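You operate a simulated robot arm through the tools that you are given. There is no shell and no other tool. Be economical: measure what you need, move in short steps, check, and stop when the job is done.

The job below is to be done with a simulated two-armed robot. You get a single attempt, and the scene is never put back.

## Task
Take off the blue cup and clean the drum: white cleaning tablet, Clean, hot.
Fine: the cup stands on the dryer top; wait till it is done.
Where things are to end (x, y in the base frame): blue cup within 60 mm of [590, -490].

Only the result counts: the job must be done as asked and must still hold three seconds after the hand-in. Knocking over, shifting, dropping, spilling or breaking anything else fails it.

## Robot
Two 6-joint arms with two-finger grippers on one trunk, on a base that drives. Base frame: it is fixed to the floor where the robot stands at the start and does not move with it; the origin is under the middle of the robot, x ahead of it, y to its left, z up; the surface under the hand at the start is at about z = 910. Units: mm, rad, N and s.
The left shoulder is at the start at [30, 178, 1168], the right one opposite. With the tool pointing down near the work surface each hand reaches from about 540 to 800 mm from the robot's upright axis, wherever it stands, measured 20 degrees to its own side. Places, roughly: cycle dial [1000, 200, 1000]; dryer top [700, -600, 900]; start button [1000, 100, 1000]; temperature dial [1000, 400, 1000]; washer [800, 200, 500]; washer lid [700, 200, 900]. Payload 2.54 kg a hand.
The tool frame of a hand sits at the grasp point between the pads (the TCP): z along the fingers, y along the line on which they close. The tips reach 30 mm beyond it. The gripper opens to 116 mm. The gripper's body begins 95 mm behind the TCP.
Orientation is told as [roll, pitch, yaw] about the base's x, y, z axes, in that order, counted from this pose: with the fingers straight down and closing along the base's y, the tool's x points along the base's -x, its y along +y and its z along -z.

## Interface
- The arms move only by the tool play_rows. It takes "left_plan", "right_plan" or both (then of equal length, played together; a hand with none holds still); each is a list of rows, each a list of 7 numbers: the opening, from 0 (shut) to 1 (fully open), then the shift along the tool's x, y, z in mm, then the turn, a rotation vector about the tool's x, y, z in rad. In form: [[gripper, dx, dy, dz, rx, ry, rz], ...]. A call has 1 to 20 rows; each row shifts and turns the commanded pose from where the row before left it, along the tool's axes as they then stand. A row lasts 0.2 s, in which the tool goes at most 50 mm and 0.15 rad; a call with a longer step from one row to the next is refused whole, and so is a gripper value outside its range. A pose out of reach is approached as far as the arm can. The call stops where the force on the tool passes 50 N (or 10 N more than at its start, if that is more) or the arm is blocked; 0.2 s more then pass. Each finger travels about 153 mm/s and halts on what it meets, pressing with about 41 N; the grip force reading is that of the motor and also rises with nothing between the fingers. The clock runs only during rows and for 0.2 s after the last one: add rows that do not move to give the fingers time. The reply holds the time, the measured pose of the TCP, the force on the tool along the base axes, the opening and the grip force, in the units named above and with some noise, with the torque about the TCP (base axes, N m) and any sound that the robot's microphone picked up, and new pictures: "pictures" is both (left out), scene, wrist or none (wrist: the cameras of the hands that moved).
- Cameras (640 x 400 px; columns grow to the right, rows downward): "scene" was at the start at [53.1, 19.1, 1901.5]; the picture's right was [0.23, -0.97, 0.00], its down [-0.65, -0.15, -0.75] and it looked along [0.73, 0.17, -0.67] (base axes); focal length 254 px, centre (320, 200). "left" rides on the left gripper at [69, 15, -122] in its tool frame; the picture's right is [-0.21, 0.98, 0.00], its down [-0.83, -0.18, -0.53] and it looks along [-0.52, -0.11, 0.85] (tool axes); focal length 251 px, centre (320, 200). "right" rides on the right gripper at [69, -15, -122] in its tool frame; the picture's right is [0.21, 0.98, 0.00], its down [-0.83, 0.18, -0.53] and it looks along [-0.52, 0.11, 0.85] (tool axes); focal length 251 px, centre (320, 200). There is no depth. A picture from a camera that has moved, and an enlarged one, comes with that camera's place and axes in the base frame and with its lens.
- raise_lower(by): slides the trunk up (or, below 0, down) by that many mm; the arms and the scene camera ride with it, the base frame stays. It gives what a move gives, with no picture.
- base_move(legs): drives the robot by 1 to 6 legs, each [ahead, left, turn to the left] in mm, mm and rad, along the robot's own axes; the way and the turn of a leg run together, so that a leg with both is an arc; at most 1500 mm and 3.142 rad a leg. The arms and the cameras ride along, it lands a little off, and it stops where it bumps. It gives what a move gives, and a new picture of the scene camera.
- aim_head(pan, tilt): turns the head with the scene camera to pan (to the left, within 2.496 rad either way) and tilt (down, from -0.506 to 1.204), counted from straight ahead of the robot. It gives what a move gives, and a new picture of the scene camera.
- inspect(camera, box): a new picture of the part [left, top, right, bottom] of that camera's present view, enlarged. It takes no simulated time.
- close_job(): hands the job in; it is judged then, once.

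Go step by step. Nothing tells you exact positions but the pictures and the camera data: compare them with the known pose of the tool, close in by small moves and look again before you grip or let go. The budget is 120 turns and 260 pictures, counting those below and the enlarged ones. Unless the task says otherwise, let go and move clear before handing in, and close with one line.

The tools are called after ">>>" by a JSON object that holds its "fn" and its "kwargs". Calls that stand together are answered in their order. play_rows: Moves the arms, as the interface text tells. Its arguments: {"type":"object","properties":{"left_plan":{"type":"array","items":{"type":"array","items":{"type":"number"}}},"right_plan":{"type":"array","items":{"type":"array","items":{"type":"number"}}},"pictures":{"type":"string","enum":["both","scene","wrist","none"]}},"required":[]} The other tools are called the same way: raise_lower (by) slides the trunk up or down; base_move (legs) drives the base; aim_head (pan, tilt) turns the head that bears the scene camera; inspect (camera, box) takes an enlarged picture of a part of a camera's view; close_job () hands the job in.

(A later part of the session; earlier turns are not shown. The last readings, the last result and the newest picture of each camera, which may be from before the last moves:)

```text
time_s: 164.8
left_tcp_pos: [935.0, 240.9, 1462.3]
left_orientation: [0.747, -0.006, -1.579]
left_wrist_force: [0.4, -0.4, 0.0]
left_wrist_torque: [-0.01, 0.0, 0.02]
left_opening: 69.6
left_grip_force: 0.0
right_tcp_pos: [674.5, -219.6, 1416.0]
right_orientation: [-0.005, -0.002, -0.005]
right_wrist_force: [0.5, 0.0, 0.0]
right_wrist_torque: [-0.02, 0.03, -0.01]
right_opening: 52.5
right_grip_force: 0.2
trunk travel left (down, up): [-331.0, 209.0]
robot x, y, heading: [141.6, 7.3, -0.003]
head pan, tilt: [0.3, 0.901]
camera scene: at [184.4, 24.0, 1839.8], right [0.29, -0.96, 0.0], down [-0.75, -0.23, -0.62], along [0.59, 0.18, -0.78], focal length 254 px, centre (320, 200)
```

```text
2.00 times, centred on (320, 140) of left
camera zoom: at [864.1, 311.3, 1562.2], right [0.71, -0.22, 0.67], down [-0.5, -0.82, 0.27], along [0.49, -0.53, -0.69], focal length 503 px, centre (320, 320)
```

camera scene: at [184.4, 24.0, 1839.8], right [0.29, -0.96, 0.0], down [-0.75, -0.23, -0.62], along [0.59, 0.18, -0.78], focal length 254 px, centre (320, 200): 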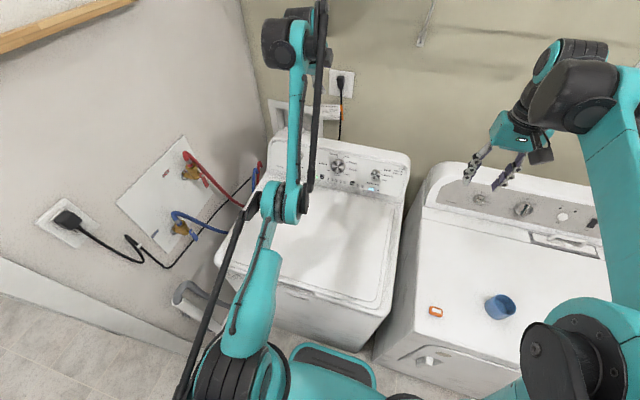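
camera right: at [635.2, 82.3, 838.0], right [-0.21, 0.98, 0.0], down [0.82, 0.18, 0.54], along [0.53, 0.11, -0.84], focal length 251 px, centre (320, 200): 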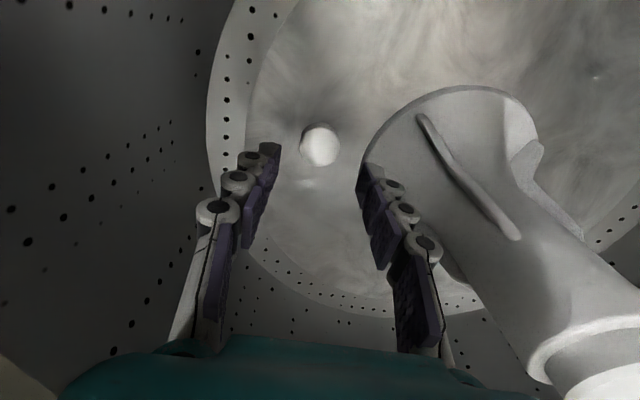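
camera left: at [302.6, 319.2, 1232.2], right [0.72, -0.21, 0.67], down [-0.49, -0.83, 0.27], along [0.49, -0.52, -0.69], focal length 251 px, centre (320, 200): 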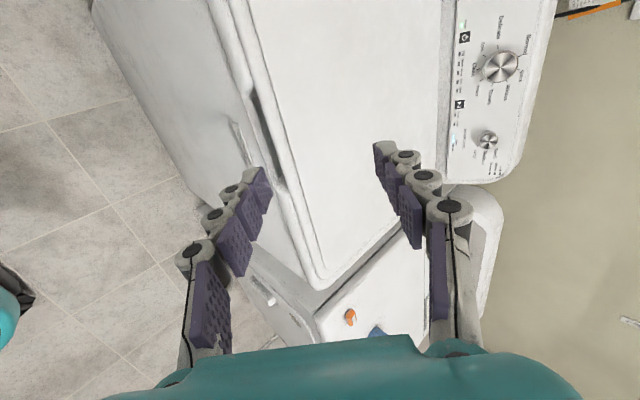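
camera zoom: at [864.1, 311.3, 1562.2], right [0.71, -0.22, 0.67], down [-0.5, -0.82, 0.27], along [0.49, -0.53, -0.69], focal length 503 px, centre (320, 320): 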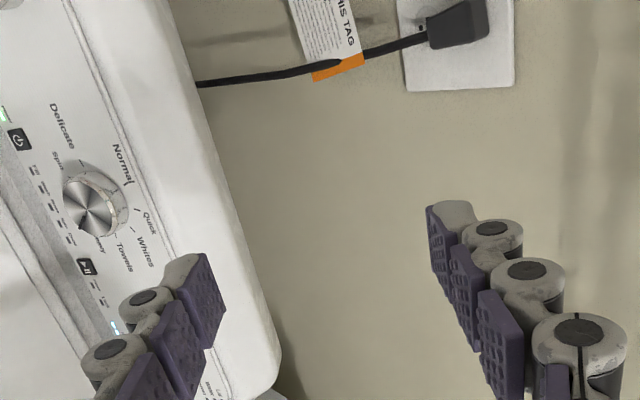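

I turn the left hand so the fingers close sideways and bring it in front of the panel for a close look.

>>> {"fn": "play_rows", "kwargs": {"left_plan": [[0.6, 0, 0, 0, 0, 0, -0.15], [0.6, 0, 0, 0, 0, 0, -0.15], [0.6, 0, 0, 0, 0, 0, -0.15], [0.6, 0, 0, 0, 0, 0, -0.15], [0.6, 0, 0, 0, 0, 0, -0.15], [0.6, 0, 0, 0, 0, 0, -0.15], [0.6, 0, 0, 0, 0, 0, -0.15], [0.6, 0, 0, 0, 0, 0, -0.15], [0.6, 0, 0, 0, 0, 0, -0.15], [0.6, 0, 0, 0, 0, 0, -0.15], [0.6, 0, 0, 0, 0, 0, -0.07], [0.6, 34, 7, 20, 0, 0, 0], [0.6, 34, 7, 20, 0, 0, 0], [0.6, 34, 7, 20, 0, 0, 0], [0.6, 34, 7, 20, 0, 0, 0], [0.6, 34, 7, 20, 0, 0, 0], [0.6, 34, 7, 20, 0, 0, 0], [0.6, 0, 0, 0, 0, 0, 0]], "pictures": "wrist"}}

```text
time_s: 168.6
left_tcp_pos: [935.6, 275.4, 1430.8]
left_orientation: [-0.006, -0.745, -0.005]
left_wrist_force: [-1.0, 1.0, -0.1]
left_wrist_torque: [-0.01, -0.01, 0.02]
left_opening: 69.7
left_grip_force: 0.1
left hand out of reach, approached as far as the arm can: row 12, 13, 14, 15, 16, 17
right_tcp_pos: [675.1, -220.2, 1417.3]
right_orientation: [-0.004, -0.006, -0.003]
right_wrist_force: [-0.2, -0.2, -0.3]
right_wrist_torque: [0.0, 0.0, 0.02]
right_opening: 52.1
right_grip_force: 0.0
trunk travel left (down, up): [-331.0, 209.0]
robot x, y, heading: [141.2, 3.4, -0.003]
head pan, tilt: [0.3, 0.901]
camera left: at [802.0, 292.2, 1472.5], right [0.17, 0.98, 0.14], down [0.24, -0.18, 0.95], along [0.96, -0.12, -0.27], focal length 251 px, centre (320, 200)
```

left: 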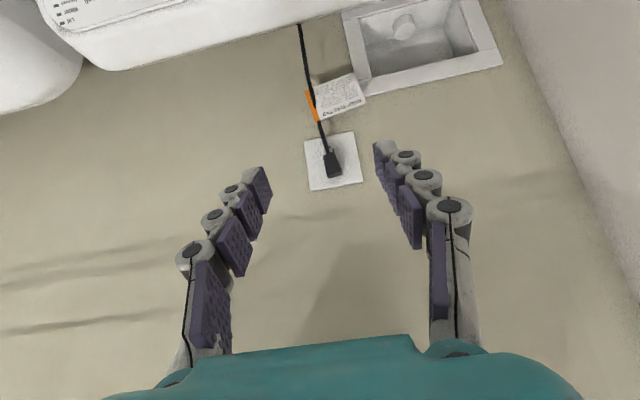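

>>> {"fn": "play_rows", "kwargs": {"left_plan": [[0.6, 10, 0, 0, 0, 0.15, 0], [0.6, 10, 0, 0, 0, 0.15, 0], [0.6, 10, 0, 0, 0, 0.15, 0], [0.6, 10, 0, 0, 0, 0.15, 0], [0.6, 10, 0, 0, 0, 0.145, 0], [0.6, 35, 5, 30, 0, 0, 0], [0.6, 35, 5, 30, 0, 0, 0], [0.6, 30, 5, 35, 0, 0, 0], [0.6, 10, 5, 45, 0, 0, 0], [0.6, 10, 5, 45, 0, 0, 0], [0.6, 0, 0, 30, 0, 0, 0], [0.6, 0, 0, 0, 0, 0, 0]], "pictures": "wrist"}}

```text
time_s: 171.2
left_tcp_pos: [847.0, 309.5, 1302.6]
left_orientation: [-0.003, -0.004, -0.009]
left_wrist_force: [-0.5, 0.2, -0.7]
left_wrist_torque: [0.02, -0.04, 0.0]
left_opening: 69.6
left_grip_force: 0.0
left hand out of reach, approached as far as the arm can: row 4, 5, 7, 8, 9, 10, 11
right_tcp_pos: [674.5, -220.6, 1417.6]
right_orientation: [-0.003, -0.006, -0.005]
right_wrist_force: [-0.5, -0.3, -0.2]
right_wrist_torque: [0.02, -0.03, 0.02]
right_opening: 52.1
right_grip_force: 0.1
trunk travel left (down, up): [-331.0, 209.0]
robot x, y, heading: [144.0, 0.4, -0.008]
head pan, tilt: [0.3, 0.901]
camera left: at [777.8, 326.7, 1423.8], right [0.22, 0.97, 0.0], down [0.82, -0.19, 0.54], along [0.52, -0.12, -0.84], focal length 251 px, centre (320, 200)
```

left: 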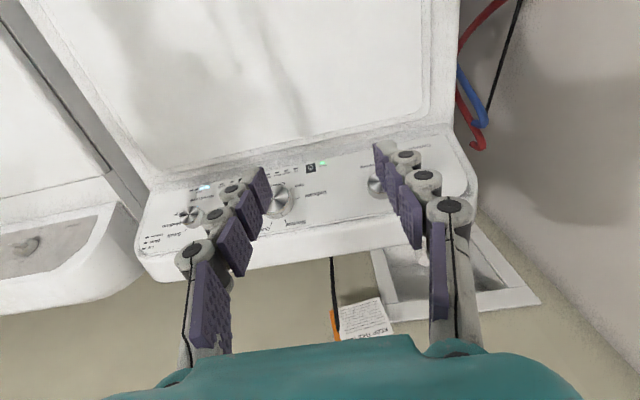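

>>> {"fn": "play_rows", "kwargs": {"left_plan": [[0.6, 20, 0, 20, 0, 0, 0], [0.6, 20, 0, 20, 0, 0, 0], [0.6, 20, 0, 20, 0, 0, 0], [0.6, 20, 0, 20, 0, 0, 0], [0.6, 0, 0, 30, 0, 0, 0], [0.6, 0, 0, 30, 0, 0, 0], [0.6, 0, 0, 0, 0, 0, 0]], "pictures": "scene"}}

```text
time_s: 172.8
left_tcp_pos: [875.0, 315.3, 1266.8]
left_orientation: [-0.005, -0.001, -0.009]
left_wrist_force: [-0.8, 0.4, 0.8]
left_wrist_torque: [0.04, -0.01, 0.01]
left_opening: 69.5
left_grip_force: 0.0
left hand out of reach, approached as far as the arm can: row 1, 2, 3, 4, 5, 6
right_tcp_pos: [673.6, -220.1, 1417.7]
right_orientation: [-0.003, -0.006, -0.006]
right_wrist_force: [0.5, -1.3, 0.0]
right_wrist_torque: [0.0, -0.02, -0.03]
right_opening: 52.1
right_grip_force: 0.1
trunk travel left (down, up): [-331.0, 209.0]
robot x, y, heading: [141.0, 3.3, -0.002]
head pan, tilt: [0.3, 0.901]
camera scene: at [183.5, 24.0, 1839.8], right [0.29, -0.96, 0.0], down [-0.75, -0.23, -0.62], along [0.59, 0.18, -0.78], focal length 254 px, centre (320, 200)
```

scene: 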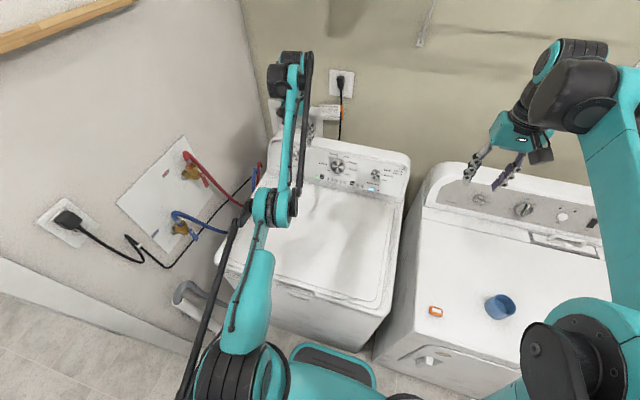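

The arm is at a stretched pose and refuses to go down there. I retract it back and up first, then descend close to the body, then go forward.

>>> {"fn": "play_rows", "kwargs": {"left_plan": [[0.6, 40, 0, -25, 0, 0, 0], [0.6, 40, 0, -25, 0, 0, 0], [0.6, 40, 0, -25, 0, 0, 0], [0.6, 40, 0, -25, 0, 0, 0], [0.6, 45, 0, 0, 0, 0, 0], [0.6, 45, 0, 0, 0, 0, 0], [0.6, 0, 0, 45, 0, 0, 0], [0.6, 0, 0, 45, 0, 0, 0], [0.6, 0, 0, 45, 0, 0, 0], [0.6, 0, 0, 45, 0, 0, 0], [0.6, 0, 0, 45, 0, 0, 0], [0.6, 0, 0, 0, 0, 0, 0]], "pictures": "wrist"}}

```text
time_s: 175.4
left_tcp_pos: [754.4, 346.9, 1364.5]
left_orientation: [-0.004, -0.004, -0.008]
left_wrist_force: [-1.0, -0.2, -0.4]
left_wrist_torque: [-0.01, -0.01, 0.0]
left_opening: 69.6
left_grip_force: 0.0
left hand out of reach, approached as far as the arm can: row 1, 2, 4, 5, 6, 7, 8, 9, 10, 11
right_tcp_pos: [675.2, -220.1, 1415.6]
right_orientation: [-0.004, -0.004, -0.006]
right_wrist_force: [0.1, -0.5, 0.8]
right_wrist_torque: [0.03, -0.02, 0.0]
right_opening: 52.1
right_grip_force: 0.1
trunk travel left (down, up): [-331.0, 209.0]
robot x, y, heading: [137.8, -0.6, -0.008]
head pan, tilt: [0.3, 0.901]
camera left: at [685.3, 363.1, 1486.0], right [0.22, 0.97, 0.0], down [0.82, -0.19, 0.54], along [0.52, -0.12, -0.84], focal length 251 px, centre (320, 200)
```

left: 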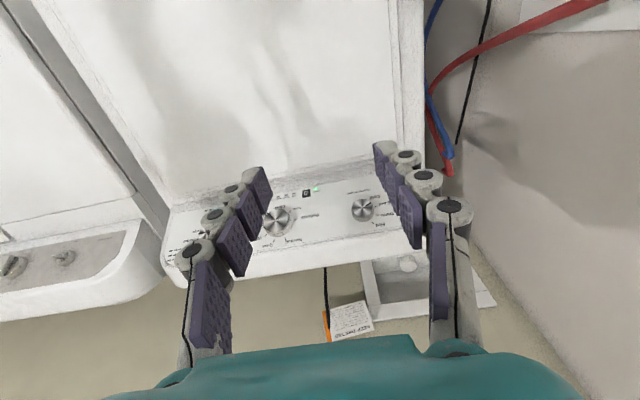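

>>> {"fn": "play_rows", "kwargs": {"left_plan": [[0.6, 10, -15, -40, 0, 0, 0], [0.6, 10, -15, -40, 0, 0, 0], [0.6, 15, -15, -40, 0, 0, 0], [0.6, 15, -20, -35, 0, 0, 0], [0.6, 20, -20, -35, 0, 0, 0], [0.6, 20, -20, 0, 0, 0, 0], [0.6, 10, -20, 0, 0, 0, 0], [0.6, 0, 0, 0, 0, 0, 0]], "pictures": "scene"}}

```text
time_s: 177.2
left_tcp_pos: [676.3, 225.2, 1574.2]
left_orientation: [-0.006, -0.004, -0.007]
left_wrist_force: [0.6, 0.5, -0.3]
left_wrist_torque: [0.01, -0.02, 0.02]
left_opening: 69.6
left_grip_force: 0.0
left hand out of reach, approached as far as the arm can: row 1, 4, 6, 7
right_tcp_pos: [674.7, -220.2, 1416.9]
right_orientation: [-0.004, -0.003, -0.006]
right_wrist_force: [0.4, -0.5, 0.0]
right_wrist_torque: [-0.01, -0.01, -0.02]
right_opening: 52.2
right_grip_force: 0.1
trunk travel left (down, up): [-331.0, 209.0]
robot x, y, heading: [140.7, 0.3, -0.007]
head pan, tilt: [0.3, 0.901]
camera scene: at [184.2, 25.0, 1839.7], right [0.29, -0.96, 0.0], down [-0.75, -0.23, -0.62], along [0.59, 0.18, -0.78], focal length 254 px, centre (320, 200)
```

scene: 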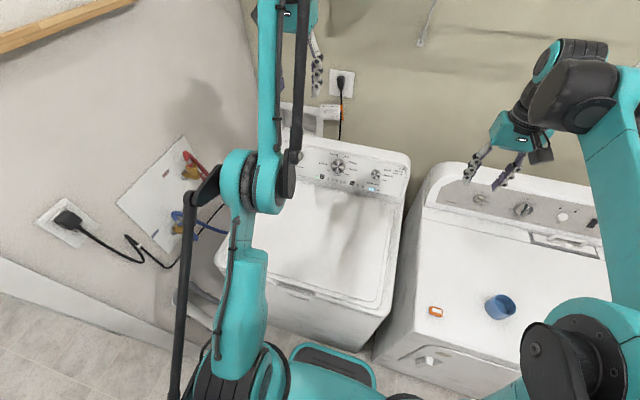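

>>> {"fn": "play_rows", "kwargs": {"left_plan": [[0.6, 20, 0, 40, 0, 0, 0], [0.6, 20, 0, 40, 0, 0, 0], [0.6, 0, 0, 45, 0, 0, 0], [0.6, 0, 0, 45, 0, 0, 0], [0.6, 0, 0, 45, 0, 0, 0], [0.6, 0, 0, 45, 0, 0, 0], [0.6, 0, 0, 45, 0, 0, 0], [0.6, 0, 0, 45, 0, 0, 0], [0.6, 0, 0, 0, 0, 0, 0]], "pictures": "scene"}}

```text
time_s: 179.2
left_tcp_pos: [774.6, 236.3, 1365.5]
left_orientation: [-0.004, -0.003, -0.008]
left_wrist_force: [-1.1, 1.2, 0.2]
left_wrist_torque: [-0.01, -0.01, 0.02]
left_opening: 69.4
left_grip_force: 0.0
left hand out of reach, approached as far as the arm can: row 1, 2, 3, 4, 5, 6, 7, 8
right_tcp_pos: [674.8, -220.2, 1416.0]
right_orientation: [-0.003, -0.002, -0.006]
right_wrist_force: [-0.6, -0.7, -0.7]
right_wrist_torque: [-0.01, 0.03, -0.03]
right_opening: 52.1
right_grip_force: 0.1
trunk travel left (down, up): [-331.0, 209.0]
robot x, y, heading: [138.7, 3.7, -0.003]
head pan, tilt: [0.3, 0.901]
camera scene: at [184.8, 24.2, 1839.8], right [0.29, -0.96, 0.0], down [-0.75, -0.23, -0.62], along [0.59, 0.18, -0.78], focal length 254 px, centre (320, 200)
```

scene: 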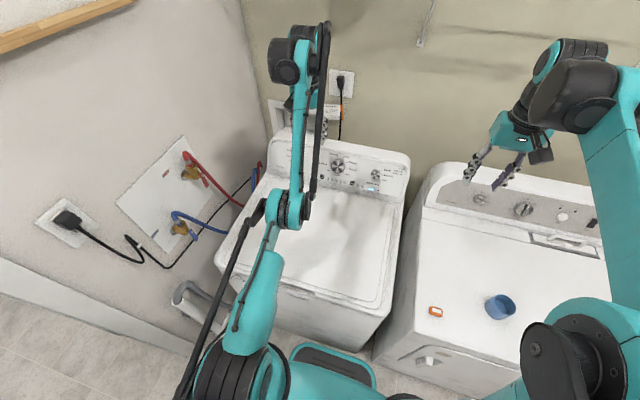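

The left arm is caught in an unfavourable elbow posture, so I park it high and do the panel with the right hand, shifting the base left.

>>> {"fn": "play_rows", "kwargs": {"left_plan": [[0.6, 10, 0, -40, 0, 0, 0], [0.6, 15, 0, -45, 0, 0, 0], [0.6, 15, 0, -45, 0, 0, 0], [0.6, 20, 0, -45, 0, 0, 0], [0.6, 20, 10, -40, 0, 0, 0], [0.6, 20, 10, -20, 0, 0, 0], [0.6, 0, 0, 0, 0, 0, 0]], "right_plan": [[0.5, 0, 0, 45, 0, 0, 0], [0.5, 0, 0, 45, 0, 0, 0], [0.5, 0, 0, 45, 0, 0, 0], [0.5, 0, 0, 45, 0, 0, 0], [0.5, 0, 0, 45, 0, 0, 0], [0.5, 0, 0, 30, 0, 0, 0], [0.5, 0, 0, 0, 0, 0, 0]], "pictures": "none"}}

>>> {"fn": "base_move", "kwargs": {"legs": [[0, 200, 0]]}}

```text
time_s: 180.8
left_tcp_pos: [678.0, 254.3, 1578.9]
left_orientation: [-0.005, -0.005, -0.011]
left_wrist_force: [0.0, 0.6, -0.1]
left_wrist_torque: [-0.02, 0.0, 0.01]
left_opening: 69.8
left_grip_force: 0.0
left hand out of reach, approached as far as the arm can: row 1, 5
right_tcp_pos: [675.4, -220.4, 1158.4]
right_orientation: [-0.004, -0.002, -0.004]
right_wrist_force: [-0.9, 0.3, -0.1]
right_wrist_torque: [0.01, 0.01, -0.01]
right_opening: 58.1
right_grip_force: 0.2
trunk travel left (down, up): [-331.0, 209.0]
robot x, y, heading: [140.6, -1.6, -0.003]
head pan, tilt: [0.3, 0.901]
```

```text
time_s: 182.4
left_tcp_pos: [679.5, 455.4, 1578.5]
left_orientation: [-0.004, -0.004, -0.011]
left_wrist_force: [0.9, 0.8, -0.3]
left_wrist_torque: [-0.02, -0.02, 0.0]
left_opening: 69.7
left_grip_force: 0.1
right_tcp_pos: [677.4, -19.1, 1158.3]
right_orientation: [-0.004, -0.001, -0.005]
right_wrist_force: [-0.1, 0.6, -0.1]
right_wrist_torque: [-0.01, -0.01, -0.03]
right_opening: 57.9
right_grip_force: 0.0
trunk travel left (down, up): [-331.0, 209.0]
robot x, y, heading: [137.7, 200.6, -0.004]
head pan, tilt: [0.3, 0.901]
camera scene: at [185.2, 224.9, 1839.8], right [0.29, -0.96, 0.0], down [-0.75, -0.23, -0.62], along [0.59, 0.18, -0.78], focal length 254 px, centre (320, 200)
```

scene: 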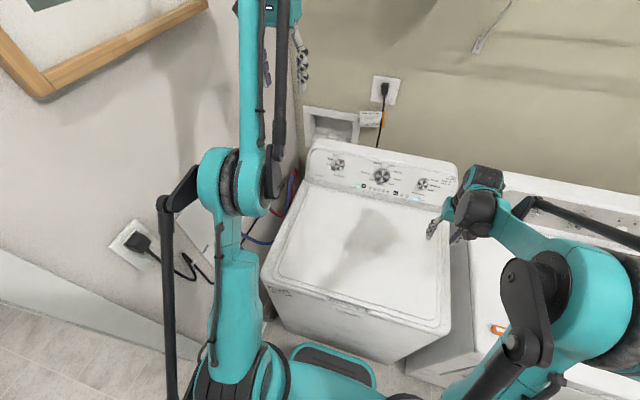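

>>> {"fn": "inspect", "kwargs": {"camera": "scene", "box": [300, 130, 470, 230]}}

```text
3.76 times, centred on (385, 180) of scene
camera zoom: at [185.2, 224.9, 1839.8], right [0.29, -0.96, 0.0], down [-0.75, -0.23, -0.62], along [0.59, 0.18, -0.78], focal length 957 px, centre (75, 275)
```

zoom: 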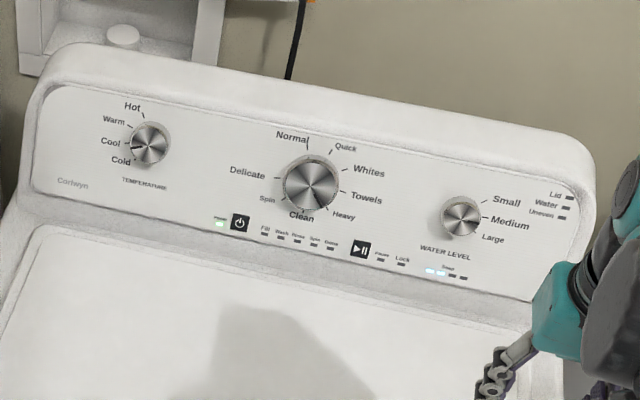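

>>> {"fn": "play_rows", "kwargs": {"right_plan": [[0.5, -16, 32, 0, 0, 0, 0], [0.5, -16, 32, 0, 0, 0, 0], [0.5, -16, 32, 0, 0, 0, 0], [0.5, -16, 32, 0, 0, 0, 0], [0.5, -16, 32, 0, 0, -0.15, 0], [0.5, 0, 0, 0, 0, -0.15, 0], [0.5, 0, 0, 0, 0, -0.15, 0], [0.5, 0, 0, 0, 0, -0.15, 0], [0.5, 0, 0, 0, 0, -0.15, 0], [0.5, 0, 0, 0, 0, 0, 0]], "pictures": "wrist"}}

```text
time_s: 184.6
left_tcp_pos: [678.7, 456.1, 1579.1]
left_orientation: [-0.004, -0.005, -0.01]
left_wrist_force: [0.5, -1.3, 0.1]
left_wrist_torque: [-0.03, 0.0, -0.01]
left_opening: 69.6
left_grip_force: 0.0
right_tcp_pos: [757.9, 139.9, 1159.6]
right_orientation: [-0.004, -0.755, -0.002]
right_wrist_force: [0.8, -0.5, 0.2]
right_wrist_torque: [0.02, 0.02, -0.02]
right_opening: 58.0
right_grip_force: 0.0
trunk travel left (down, up): [-331.0, 209.0]
robot x, y, heading: [143.0, 204.4, -0.006]
head pan, tilt: [0.3, 0.901]
camera right: at [623.3, 125.1, 1201.5], right [-0.15, 0.98, -0.15], down [0.24, 0.18, 0.95], along [0.96, 0.11, -0.26], focal length 251 px, centre (320, 200)
```

right: 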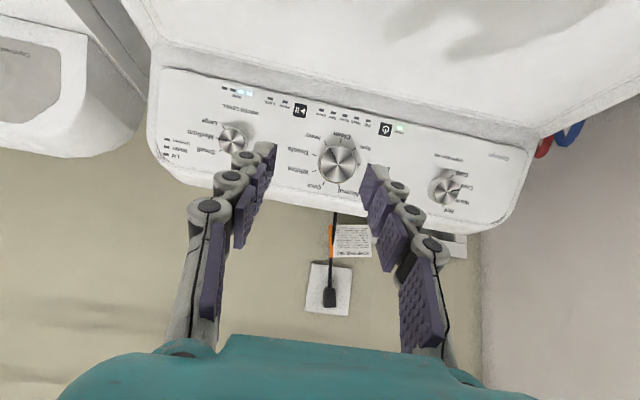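

The right hand reaches well and is nearly normal to the panel. I zoom in on the dials.

>>> {"fn": "inspect", "kwargs": {"camera": "right", "box": [270, 80, 400, 210]}}

>>> {"fn": "inspect", "kwargs": {"camera": "right", "box": [400, 140, 500, 230]}}

```text
3.08 times, centred on (335, 145) of right
camera zoom: at [623.3, 125.1, 1201.5], right [-0.15, 0.98, -0.15], down [0.24, 0.18, 0.95], along [0.96, 0.11, -0.26], focal length 774 px, centre (274, 369)
```

zoom: 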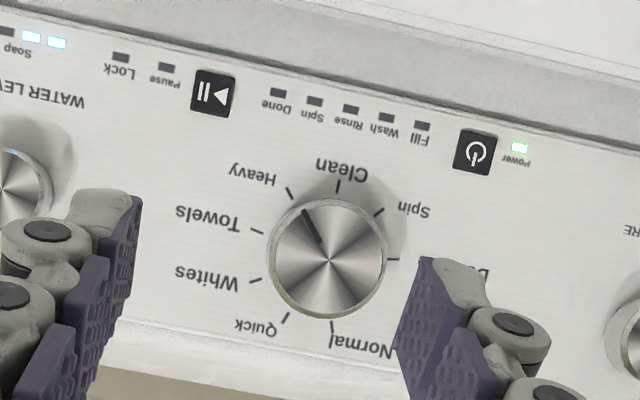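

```text
4.44 times, centred on (450, 185) of right
camera zoom: at [623.3, 125.1, 1201.5], right [-0.15, 0.98, -0.15], down [0.24, 0.18, 0.95], along [0.96, 0.11, -0.26], focal length 1118 px, centre (-258, 267)
```

zoom: 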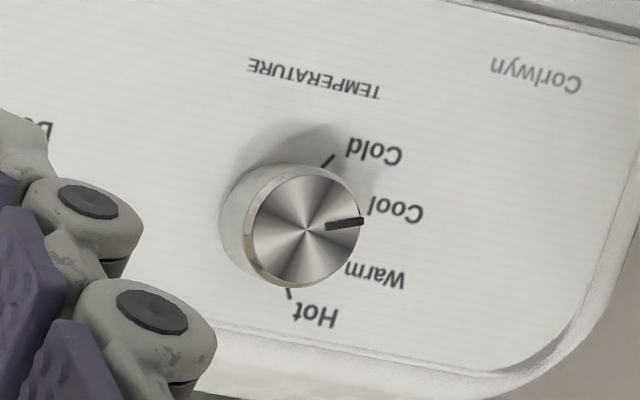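

Cycle pointer is on Heavy (Clean is one step, about 40° clockwise); temperature is on Cool (Hot is about 95° clockwise). I move the right hand to a stand-off in front of the cycle dial.

>>> {"fn": "play_rows", "kwargs": {"right_plan": [[0.85, -16, 8, 35, 0, -0.03, 0], [0.85, -16, 8, 35, 0, 0, 0], [0.85, -16, 8, 35, 0, 0, 0], [0.85, -16, 8, 35, 0, 0, 0], [0.85, -16, 9, 35, 0, 0, 0], [0.85, -14, 9, 34, 0, 0, 0], [0.85, 0, 0, 0, 0, 0, 0]], "pictures": "wrist"}}

```text
time_s: 186.2
left_tcp_pos: [677.8, 455.7, 1579.7]
left_orientation: [-0.003, -0.007, -0.011]
left_wrist_force: [0.2, -0.9, -1.0]
left_wrist_torque: [0.0, -0.05, -0.03]
left_opening: 69.6
left_grip_force: 0.0
right_tcp_pos: [972.3, 187.5, 1076.2]
right_orientation: [-0.003, -0.787, -0.004]
right_wrist_force: [-0.8, 0.1, 0.5]
right_wrist_torque: [-0.01, 0.02, 0.01]
right_opening: 98.7
right_grip_force: 0.0
trunk travel left (down, up): [-331.0, 209.0]
robot x, y, heading: [144.5, 201.4, -0.004]
head pan, tilt: [0.3, 0.901]
camera right: at [836.9, 173.4, 1115.3], right [-0.15, 0.98, -0.15], down [0.21, 0.18, 0.96], along [0.97, 0.11, -0.23], focal length 251 px, centre (320, 200)
```

right: 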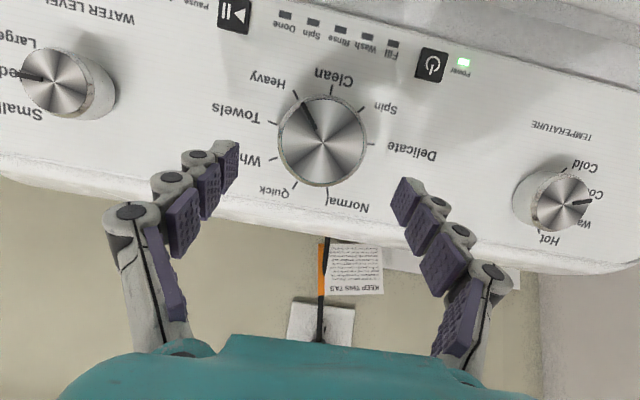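

Alignment is good. I advance toward the knob.

>>> {"fn": "play_rows", "kwargs": {"right_plan": [[0.85, 0, 1, 25, 0, 0, 0], [0.85, 0, 0, 20, 0, 0, 0], [0.85, 0, 0, 0, 0, 0, 0]], "pictures": "wrist"}}

```text
time_s: 187.0
left_tcp_pos: [680.0, 455.7, 1579.5]
left_orientation: [-0.003, -0.004, -0.011]
left_wrist_force: [-0.4, 0.2, -0.8]
left_wrist_torque: [0.0, -0.03, 0.02]
left_opening: 69.8
left_grip_force: 0.0
right_tcp_pos: [1004.0, 190.6, 1045.5]
right_orientation: [-0.003, -0.785, -0.003]
right_wrist_force: [0.3, 0.2, -0.5]
right_wrist_torque: [-0.02, 0.03, 0.03]
right_opening: 98.6
right_grip_force: 0.1
trunk travel left (down, up): [-331.0, 209.0]
robot x, y, heading: [141.9, 201.2, -0.001]
head pan, tilt: [0.3, 0.901]
camera right: at [869.1, 176.2, 1083.8], right [-0.15, 0.98, -0.15], down [0.21, 0.18, 0.96], along [0.97, 0.11, -0.23], focal length 251 px, centre (320, 200)
```

right: 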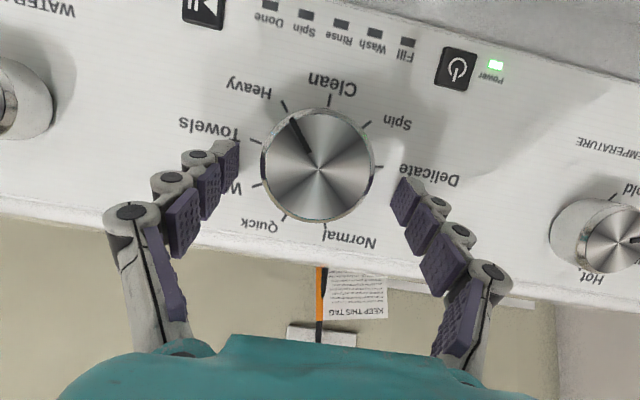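

>>> {"fn": "play_rows", "kwargs": {"right_plan": [[0.85, 0, 0, 12, 0, 0, 0], [0.85, 0, 0, 8, 0, 0, 0], [0.85, 0, 0, 0, 0, 0, 0]], "pictures": "wrist"}}

```text
time_s: 187.5
left_tcp_pos: [662.3, 457.2, 1586.0]
left_orientation: [-0.003, -0.017, -0.009]
left_wrist_force: [0.3, 0.5, 0.0]
left_wrist_torque: [0.0, -0.02, 0.0]
left_opening: 69.7
left_grip_force: 0.1
right_tcp_pos: [1001.2, 196.5, 1046.5]
right_orientation: [-0.005, -0.791, 0.002]
right_wrist_force: [-59.9, 3.4, 45.7]
right_wrist_torque: [0.4, -0.5, 1.06]
right_opening: 79.0
right_grip_force: 45.1
trunk travel left (down, up): [-331.0, 209.0]
robot x, y, heading: [139.3, 200.1, -0.004]
head pan, tilt: [0.3, 0.901]
stopped in row 2 (right hand): the force on the tool passed its limit at 56 N (the readings are from after the stop); the commanded pose is now the measured one
camera right: at [865.3, 179.9, 1084.3], right [-0.15, 0.98, -0.16], down [0.2, 0.18, 0.96], along [0.97, 0.11, -0.22], focal length 251 px, centre (320, 200)
```

right: 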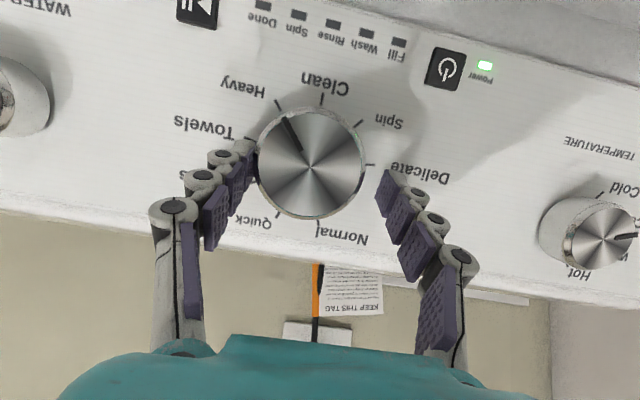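

The fingertips touched the panel — the knob is shallower than thought, and it lies about 13 mm further along tool x. I back off, recentre and look.

>>> {"fn": "play_rows", "kwargs": {"right_plan": [[0.85, 0, 0, -12, 0, 0, 0], [0.85, 0, 0, 0, 0, 0, 0], [0.85, 13, -5, 0, 0, 0, 0], [0.85, 0, 0, 0, 0, 0, 0]], "pictures": "wrist"}}

```text
time_s: 188.5
left_tcp_pos: [677.7, 455.9, 1580.3]
left_orientation: [-0.004, -0.006, -0.01]
left_wrist_force: [-0.6, -0.4, 0.1]
left_wrist_torque: [-0.02, 0.02, 0.0]
left_opening: 69.6
left_grip_force: 0.1
right_tcp_pos: [995.6, 187.4, 1035.0]
right_orientation: [-0.007, -0.784, -0.002]
right_wrist_force: [-0.6, -0.5, -0.7]
right_wrist_torque: [0.0, 0.04, 0.01]
right_opening: 98.8
right_grip_force: 0.1
trunk travel left (down, up): [-331.0, 209.0]
robot x, y, heading: [138.9, 197.4, -0.006]
head pan, tilt: [0.3, 0.901]
camera right: at [860.1, 172.3, 1074.6], right [-0.15, 0.98, -0.15], down [0.21, 0.18, 0.96], along [0.97, 0.11, -0.23], focal length 251 px, centre (320, 200)
```

right: 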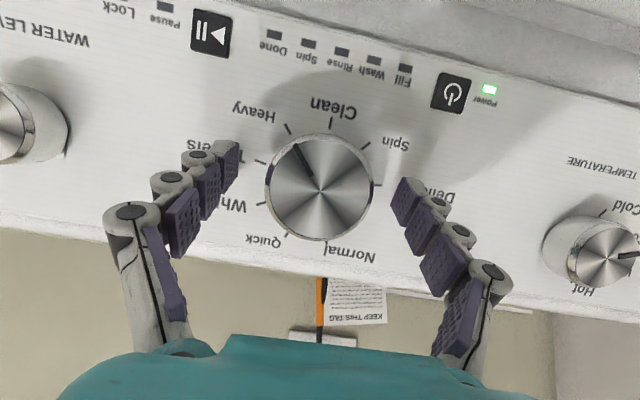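

>>> {"fn": "play_rows", "kwargs": {"right_plan": [[0.85, -2, 0, -1, 0, 0, 0], [0.65, 0, 0, 0, 0, 0, 0], [0.5, 0, 0, 0, 0, 0, 0], [0.5, 0, 0, 0, 0, 0, 0]], "pictures": "wrist"}}

```text
time_s: 189.5
left_tcp_pos: [675.2, 455.9, 1580.1]
left_orientation: [-0.006, -0.005, -0.011]
left_wrist_force: [-0.1, 0.2, 0.1]
left_wrist_torque: [0.0, 0.02, 0.02]
left_opening: 69.7
left_grip_force: 0.0
right_tcp_pos: [993.3, 189.9, 1038.6]
right_orientation: [-0.004, -0.786, 0.001]
right_wrist_force: [-11.8, 5.9, 7.7]
right_wrist_torque: [0.34, -0.09, 0.58]
right_opening: 66.5
right_grip_force: 6.6
trunk travel left (down, up): [-331.0, 209.0]
robot x, y, heading: [136.2, 201.3, -0.004]
head pan, tilt: [0.3, 0.901]
camera right: at [859.1, 173.8, 1078.0], right [-0.15, 0.98, -0.15], down [0.21, 0.18, 0.96], along [0.97, 0.11, -0.23], focal length 251 px, centre (320, 200)
```

right: 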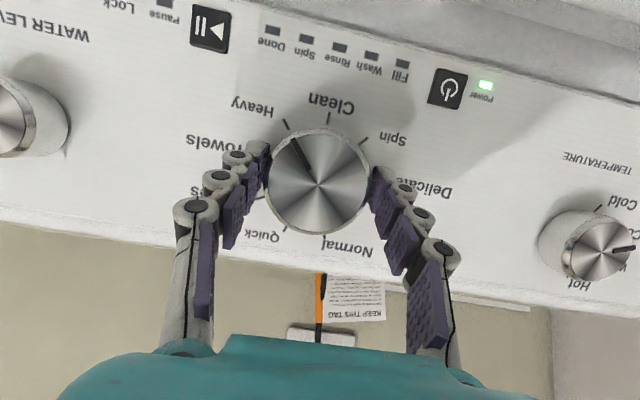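

Gripped at 66 mm. I turn clockwise by about 0.7 rad.

>>> {"fn": "play_rows", "kwargs": {"right_plan": [[0.45, 0, 0, 0, 0, 0, 0], [0.45, 0, 0, 0, 0, 0, 0.14], [0.45, 0, 0, 0, 0, 0, 0.14], [0.45, 0, 0, 0, 0, 0, 0.14], [0.45, 0, 0, 0, 0, 0, 0.14], [0.45, 0, 0, 0, 0, 0, 0.14], [0.45, 0, 0, 0, 0, 0, 0]], "pictures": "wrist"}}

```text
time_s: 190.5
left_tcp_pos: [670.9, 454.9, 1581.4]
left_orientation: [-0.003, -0.009, -0.011]
left_wrist_force: [-0.5, -0.5, 0.1]
left_wrist_torque: [0.07, -0.01, -0.01]
left_opening: 69.4
left_grip_force: 0.0
right_tcp_pos: [989.9, 191.4, 1039.6]
right_orientation: [0.359, -0.711, -0.523]
right_wrist_force: [-21.7, 1.5, 18.7]
right_wrist_torque: [0.32, -0.15, 0.58]
right_opening: 63.4
right_grip_force: 45.1
trunk travel left (down, up): [-331.0, 209.0]
robot x, y, heading: [143.6, 200.1, -0.005]
head pan, tilt: [0.3, 0.901]
stopped in row 5 (right hand): the force on the tool passed its limit at 54 N (the readings are from after the stop); the commanded pose is now the measured one
camera right: at [854.1, 202.0, 1078.4], right [0.12, 0.99, 0.12], down [0.21, -0.14, 0.97], along [0.97, -0.09, -0.23], focal length 251 px, centre (320, 200)
```

right: 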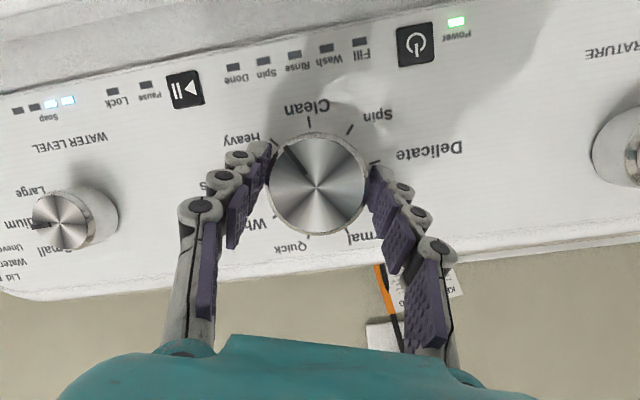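

The knob did not follow; the grip was not yet at full force. Now it is (45 N), so I ease off the panel slightly and turn again.

>>> {"fn": "play_rows", "kwargs": {"right_plan": [[0.4, 0, 0, -2, 0, 0, 0], [0.4, 0, 0, 0, 0, 0, 0], [0.4, 0, 0, 0, 0, 0, 0.1], [0.4, 0, 0, 0, 0, 0, 0.1], [0.4, 0, 0, 0, 0, 0, 0.1], [0.4, 0, 0, 0, 0, 0, 0]], "pictures": "wrist"}}

```text
time_s: 192.0
left_tcp_pos: [671.2, 455.0, 1580.9]
left_orientation: [-0.003, -0.008, -0.009]
left_wrist_force: [-0.7, -0.2, -0.1]
left_wrist_torque: [0.01, -0.03, -0.02]
left_opening: 69.6
left_grip_force: 0.1
right_tcp_pos: [985.5, 195.7, 1039.7]
right_orientation: [0.563, -0.572, -0.86]
right_wrist_force: [-19.9, 2.7, 18.8]
right_wrist_torque: [0.19, -0.53, 0.52]
right_opening: 64.2
right_grip_force: 45.0
trunk travel left (down, up): [-331.0, 209.0]
robot x, y, heading: [142.1, 203.5, -0.001]
head pan, tilt: [0.3, 0.901]
stopped in row 6 (right hand): the force on the tool passed its limit at 51 N (the readings are from after the stop); the commanded pose is now the measured one
camera right: at [855.7, 225.9, 1083.4], right [0.32, 0.89, 0.32], down [0.16, -0.39, 0.91], along [0.93, -0.24, -0.27], focal length 251 px, centre (320, 200)
```

right: 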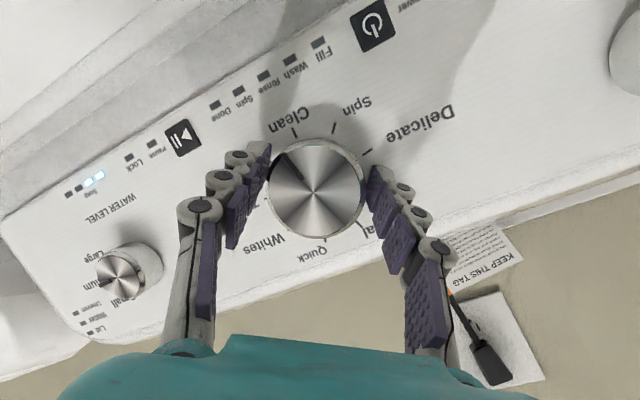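

The knob now turns with the hand. I ease off the panel a bit more and continue.

>>> {"fn": "play_rows", "kwargs": {"right_plan": [[0.4, 0, 0, -3, 0, 0, 0], [0.4, 0, 0, 0, 0, 0, 0.08], [0.4, 0, 0, 0, 0, 0, 0.08], [0.4, 0, 0, 0, 0, 0, 0.08], [0.4, 0, 0, 0, 0, 0, 0.08], [0.4, 0, 0, 0, 0, 0, 0.08], [0.4, 0, 0, 0, 0, 0, 0]], "pictures": "wrist"}}

```text
time_s: 193.6
left_tcp_pos: [671.7, 463.2, 1580.9]
left_orientation: [-0.007, -0.008, -0.009]
left_wrist_force: [0.7, -0.8, 0.3]
left_wrist_torque: [0.01, -0.03, 0.0]
left_opening: 69.6
left_grip_force: 0.0
right_tcp_pos: [984.2, 202.5, 1041.7]
right_orientation: [0.719, -0.33, -1.212]
right_wrist_force: [-20.4, 34.0, 18.8]
right_wrist_torque: [0.5, -0.97, 1.41]
right_opening: 62.7
right_grip_force: 45.2
trunk travel left (down, up): [-331.0, 209.0]
robot x, y, heading: [136.1, 201.9, 0.0]
head pan, tilt: [0.3, 0.901]
camera right: at [866.4, 256.0, 1097.6], right [0.54, 0.64, 0.54], down [0.01, -0.65, 0.76], along [0.84, -0.4, -0.36], focal length 251 px, centre (320, 200)
```

right: 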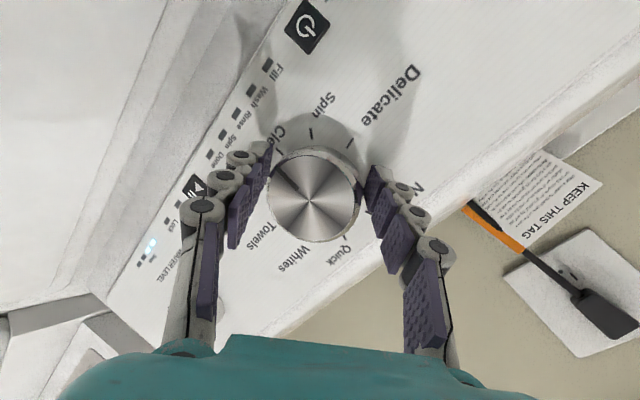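

>>> {"fn": "play_rows", "kwargs": {"right_plan": [[0.4, -3, 0, 0, 0, 0, 0.08], [0.4, -3, 0, 0, 0, 0, 0.08], [0.4, 0, 0, 0, 0, 0, 0.08], [0.4, 0, 0, 0, 0, 0, 0]], "pictures": "wrist"}}

>>> {"fn": "inspect", "kwargs": {"camera": "right", "box": [230, 100, 390, 260]}}

```text
time_s: 194.2
left_tcp_pos: [671.8, 455.1, 1580.6]
left_orientation: [-0.005, -0.009, -0.009]
left_wrist_force: [0.0, -0.9, -0.1]
left_wrist_torque: [0.12, 0.01, -0.02]
left_opening: 69.7
left_grip_force: 0.1
right_tcp_pos: [985.4, 203.5, 1044.1]
right_orientation: [0.751, -0.239, -1.294]
right_wrist_force: [-12.3, 16.5, 20.3]
right_wrist_torque: [-0.46, 0.23, -0.47]
right_opening: 61.8
right_grip_force: 45.1
trunk travel left (down, up): [-331.0, 209.0]
robot x, y, heading: [141.0, 204.2, 0.001]
head pan, tilt: [0.3, 0.901]
stopped in row 2 (right hand): the force on the tool passed its limit at 56 N (the readings are from after the stop); the commanded pose is now the measured one
camera right: at [871.0, 260.8, 1105.0], right [0.59, 0.55, 0.6], down [-0.04, -0.72, 0.69], along [0.81, -0.43, -0.4], focal length 251 px, centre (320, 200)
```

right: 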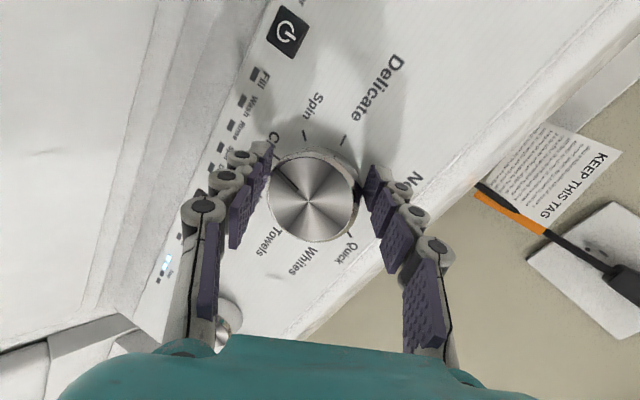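

```text
2.50 times, centred on (310, 180) of right
camera zoom: at [871.0, 260.8, 1105.0], right [0.59, 0.55, 0.6], down [-0.04, -0.72, 0.69], along [0.81, -0.43, -0.4], focal length 629 px, centre (345, 250)
```

zoom: 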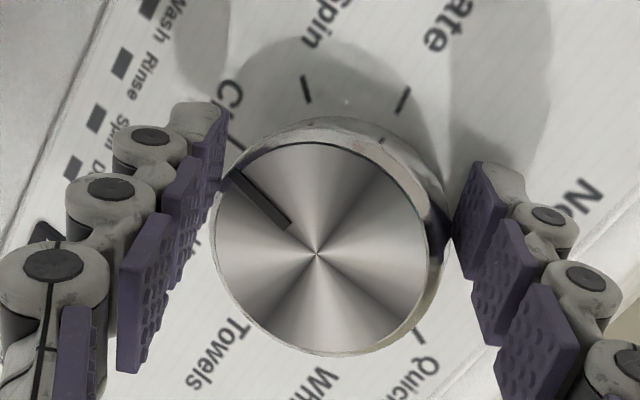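

The pointer is about at Clean. I release and look from a stand-off.

>>> {"fn": "play_rows", "kwargs": {"right_plan": [[0.6, 0, 0, 0, 0, 0, 0], [0.85, 0, 0, 0, 0, 0, 0], [0.9, 0, 0, -15, 0, 0, 0], [0.9, 0, 0, -30, 0, 0, 0], [0.9, 0, 0, 0, 0, 0, -0.15], [0.9, 0, 0, 0, 0, 0, -0.15], [0.9, 0, 0, 0, 0, 0, -0.15], [0.9, 0, 0, 0, 0, 0, -0.15], [0.9, 0, 0, 0, 0, 0, -0.15], [0.9, 0, 0, 0, 0, 0, -0.15], [0.9, 0, 0, 0, 0, 0, -0.15], [0.9, 0, 0, 0, 0, 0, -0.15], [0.9, 0, 0, 0, 0, 0, 0]], "pictures": "none"}}

>>> {"fn": "inspect", "kwargs": {"camera": "right", "box": [160, 20, 480, 220]}}

```text
time_s: 197.0
left_tcp_pos: [676.6, 458.0, 1578.5]
left_orientation: [-0.003, -0.005, -0.006]
left_wrist_force: [0.7, -0.4, -0.5]
left_wrist_torque: [-0.01, -0.02, -0.02]
left_opening: 69.6
left_grip_force: 0.1
right_tcp_pos: [957.3, 200.2, 1071.4]
right_orientation: [0.021, -0.777, -0.013]
right_wrist_force: [-0.6, -0.3, -0.2]
right_wrist_torque: [0.01, 0.02, 0.01]
right_opening: 104.5
right_grip_force: 0.1
trunk travel left (down, up): [-331.0, 209.0]
robot x, y, heading: [142.3, 203.7, -0.005]
head pan, tilt: [0.3, 0.901]
```

```text
2.00 times, centred on (320, 120) of right
camera zoom: at [822.4, 182.9, 1111.8], right [-0.16, 0.98, -0.14], down [0.22, 0.17, 0.96], along [0.96, 0.12, -0.24], focal length 503 px, centre (320, 360)
```

zoom: 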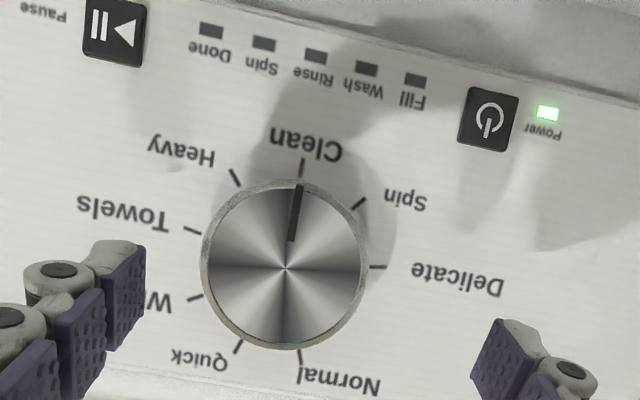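

The dial stands on Clean. Next the temperature dial; I try reaching it with the right hand, pre-rotated counter-clockwise.

>>> {"fn": "play_rows", "kwargs": {"right_plan": [[0.8, 0, 40, 0, 0, 0, 0], [0.8, 0, 40, 0, 0, 0, 0], [0.8, 0, 40, 0, 0, 0, 0], [0.8, -6, 40, 0, 0, 0, 0], [0.8, 0, 30, 0, 0, 0, 0], [0.8, 0, 0, 0, 0, 0, 0]], "pictures": "wrist"}}

```text
time_s: 198.4
left_tcp_pos: [678.5, 457.0, 1579.3]
left_orientation: [-0.003, -0.005, -0.008]
left_wrist_force: [-0.3, 0.2, -0.6]
left_wrist_torque: [0.03, -0.02, 0.0]
left_opening: 69.5
left_grip_force: 0.1
right_tcp_pos: [964.8, 387.1, 1080.5]
right_orientation: [0.021, -0.776, -0.016]
right_wrist_force: [-0.5, -0.5, 0.7]
right_wrist_torque: [0.07, 0.01, 0.03]
right_opening: 92.7
right_grip_force: 0.1
trunk travel left (down, up): [-331.0, 209.0]
robot x, y, heading: [139.8, 200.2, -0.003]
head pan, tilt: [0.3, 0.901]
camera right: at [829.6, 371.7, 1120.5], right [-0.15, 0.98, -0.13], down [0.22, 0.17, 0.96], along [0.96, 0.12, -0.24], focal length 251 px, centre (320, 200)
```

right: 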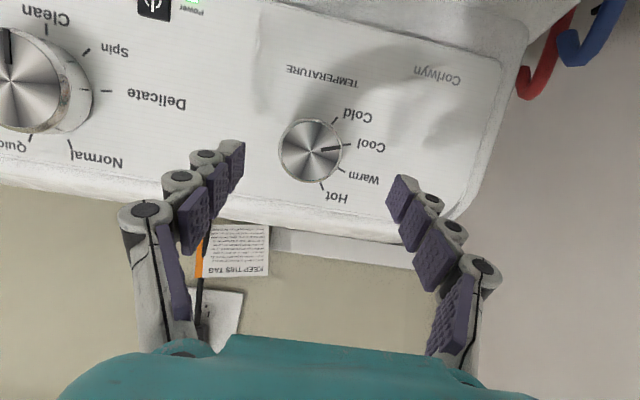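

>>> {"fn": "play_rows", "kwargs": {"right_plan": [[0.65, 0, -7, 0, 0, 0, -0.15], [0.65, 0, 0, 0, 0, 0, -0.15], [0.65, 0, 0, 0, 0, 0, -0.15], [0.65, 0, 0, 0, 0, 0, -0.15], [0.65, 0, 0, 0, 0, 0, -0.12], [0.65, 0, 0, 20, 0, 0, 0], [0.65, 0, 0, 15, 0, 0, 0], [0.65, 0, 0, 0, 0, 0, 0]], "pictures": "wrist"}}

```text
time_s: 200.2
left_tcp_pos: [677.1, 457.5, 1579.3]
left_orientation: [-0.002, -0.007, -0.007]
left_wrist_force: [-0.5, 0.1, 0.7]
left_wrist_torque: [0.0, -0.03, 0.02]
left_opening: 69.3
left_grip_force: 0.0
right_tcp_pos: [986.5, 381.9, 1056.0]
right_orientation: [-0.563, -0.566, 0.88]
right_wrist_force: [0.5, -1.3, 0.0]
right_wrist_torque: [-0.01, 0.01, 0.0]
right_opening: 75.3
right_grip_force: 0.1
trunk travel left (down, up): [-331.0, 209.0]
robot x, y, heading: [138.8, 202.2, 0.0]
head pan, tilt: [0.3, 0.901]
camera right: at [870.6, 323.1, 1113.6], right [-0.58, 0.6, -0.55], down [-0.02, 0.67, 0.74], along [0.82, 0.44, -0.37], focal length 251 px, centre (320, 200)
```

right: 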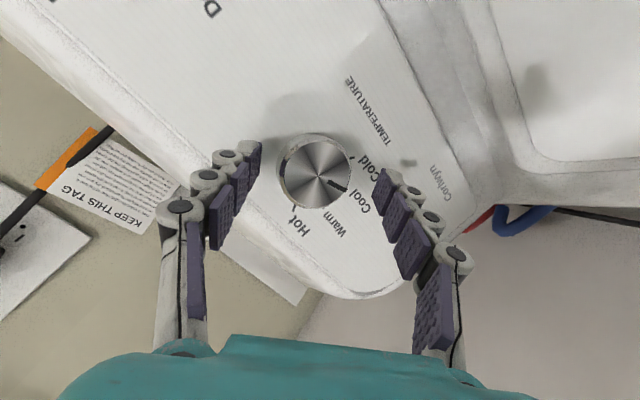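

>>> {"fn": "play_rows", "kwargs": {"right_plan": [[0.65, -4, 0, 10, 0, 0, 0], [0.65, 0, 0, 7, 0, 0, 0], [0.65, 0, 0, 0, 0, 0, 0], [0.45, 0, 0, 0, 0, 0, 0], [0.28, 0, 0, 0, 0, 0, 0], [0.28, 0, 0, 0, 0, 0, 0], [0.28, 0, 0, 0, 0, 0, 0]], "pictures": "wrist"}}

```text
time_s: 201.8
left_tcp_pos: [671.8, 452.5, 1580.5]
left_orientation: [-0.001, -0.009, -0.009]
left_wrist_force: [-0.1, -0.2, 0.2]
left_wrist_torque: [-0.02, -0.03, 0.04]
left_opening: 69.5
left_grip_force: 0.1
right_tcp_pos: [998.6, 378.8, 1049.0]
right_orientation: [-0.569, -0.57, 0.883]
right_wrist_force: [3.8, -23.6, 42.2]
right_wrist_torque: [-0.69, -0.69, -0.98]
right_opening: 65.9
right_grip_force: 23.7
trunk travel left (down, up): [-331.0, 209.0]
robot x, y, heading: [141.0, 201.2, -0.008]
head pan, tilt: [0.3, 0.901]
camera right: at [882.8, 321.1, 1106.2], right [-0.57, 0.6, -0.56], down [-0.02, 0.67, 0.74], along [0.82, 0.43, -0.37], focal length 251 px, centre (320, 200)
```

right: 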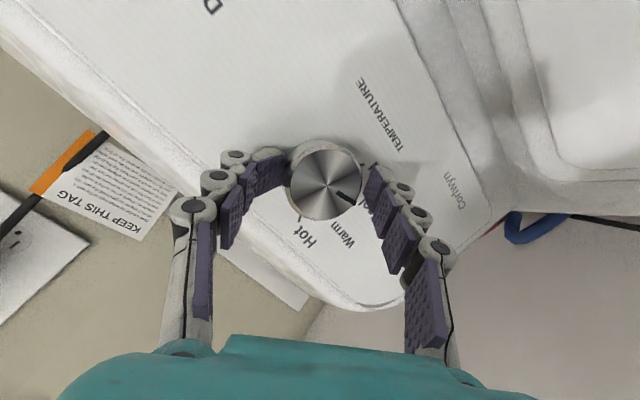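

The outer finger caught on the panel. I open, back off and recentre.

>>> {"fn": "play_rows", "kwargs": {"right_plan": [[0.65, 0, 0, -3, 0, 0, 0], [0.7, 0, 0, -5, 0, 0, 0], [0.7, 0, 0, 0, 0, 0, 0]], "pictures": "wrist"}}

>>> {"fn": "inspect", "kwargs": {"camera": "right", "box": [200, 100, 440, 250]}}

```text
time_s: 202.6
left_tcp_pos: [677.1, 458.2, 1579.0]
left_orientation: [-0.005, -0.007, -0.008]
left_wrist_force: [-0.1, 1.0, -0.2]
left_wrist_torque: [0.02, -0.02, -0.01]
left_opening: 69.8
left_grip_force: 0.1
right_tcp_pos: [995.0, 387.0, 1048.9]
right_orientation: [-0.562, -0.569, 0.883]
right_wrist_force: [0.9, 0.2, 0.4]
right_wrist_torque: [-0.04, -0.04, -0.02]
right_opening: 81.9
right_grip_force: 0.1
trunk travel left (down, up): [-331.0, 209.0]
robot x, y, heading: [138.2, 204.9, -0.005]
head pan, tilt: [0.3, 0.901]
camera right: at [880.0, 328.2, 1107.7], right [-0.58, 0.6, -0.55], down [-0.02, 0.67, 0.74], along [0.82, 0.44, -0.37], focal length 251 px, centre (320, 200)
```

right: 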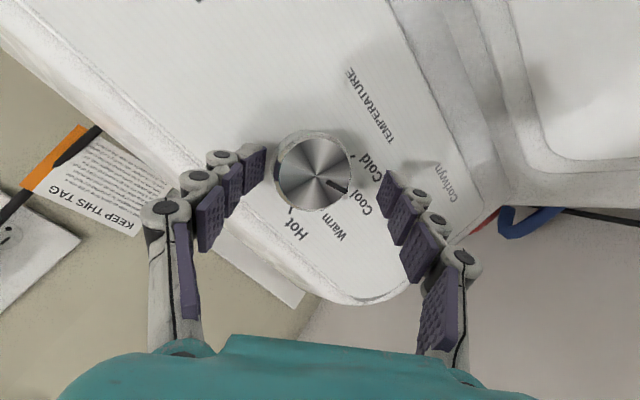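

```text
2.67 times, centred on (320, 175) of right
camera zoom: at [880.0, 328.2, 1107.7], right [-0.58, 0.6, -0.55], down [-0.02, 0.67, 0.74], along [0.82, 0.44, -0.37], focal length 670 px, centre (320, 267)
```

zoom: 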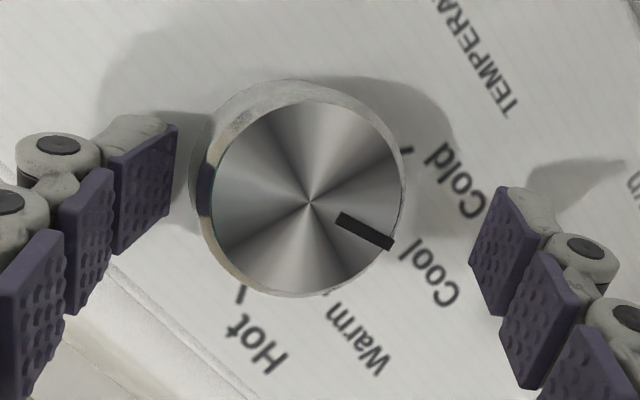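

Centred now. I go in only 4 mm and close on the knob.

>>> {"fn": "play_rows", "kwargs": {"right_plan": [[0.6, 0, -1, 4, 0, 0, 0], [0.6, 0, 0, 0, 0, 0, 0], [0.45, 0, 0, 0, 0, 0, 0], [0.28, 0, 0, 0, 0, 0, 0], [0.28, 0, 0, 0, 0, 0, 0], [0.28, 0, 0, 0, 0, 0, 0]], "pictures": "wrist"}}

```text
time_s: 204.0
left_tcp_pos: [671.0, 452.3, 1582.4]
left_orientation: [0.001, -0.009, -0.008]
left_wrist_force: [0.0, 0.6, -0.4]
left_wrist_torque: [0.01, -0.04, 0.01]
left_opening: 70.0
left_grip_force: 0.1
right_tcp_pos: [995.9, 377.6, 1051.6]
right_orientation: [-0.568, -0.571, 0.882]
right_wrist_force: [-6.3, -26.6, 31.8]
right_wrist_torque: [-0.38, -1.1, -0.61]
right_opening: 60.6
right_grip_force: 19.2
trunk travel left (down, up): [-331.0, 209.0]
robot x, y, heading: [139.5, 199.6, -0.004]
head pan, tilt: [0.3, 0.901]
camera right: at [880.3, 320.2, 1108.6], right [-0.57, 0.6, -0.56], down [-0.02, 0.67, 0.74], along [0.82, 0.43, -0.37], focal length 251 px, centre (320, 200)
```

right: 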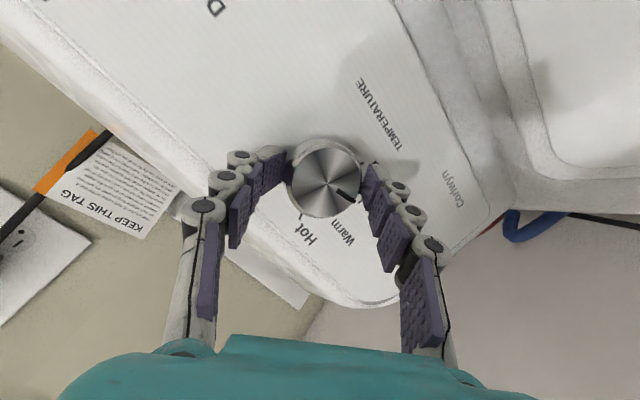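

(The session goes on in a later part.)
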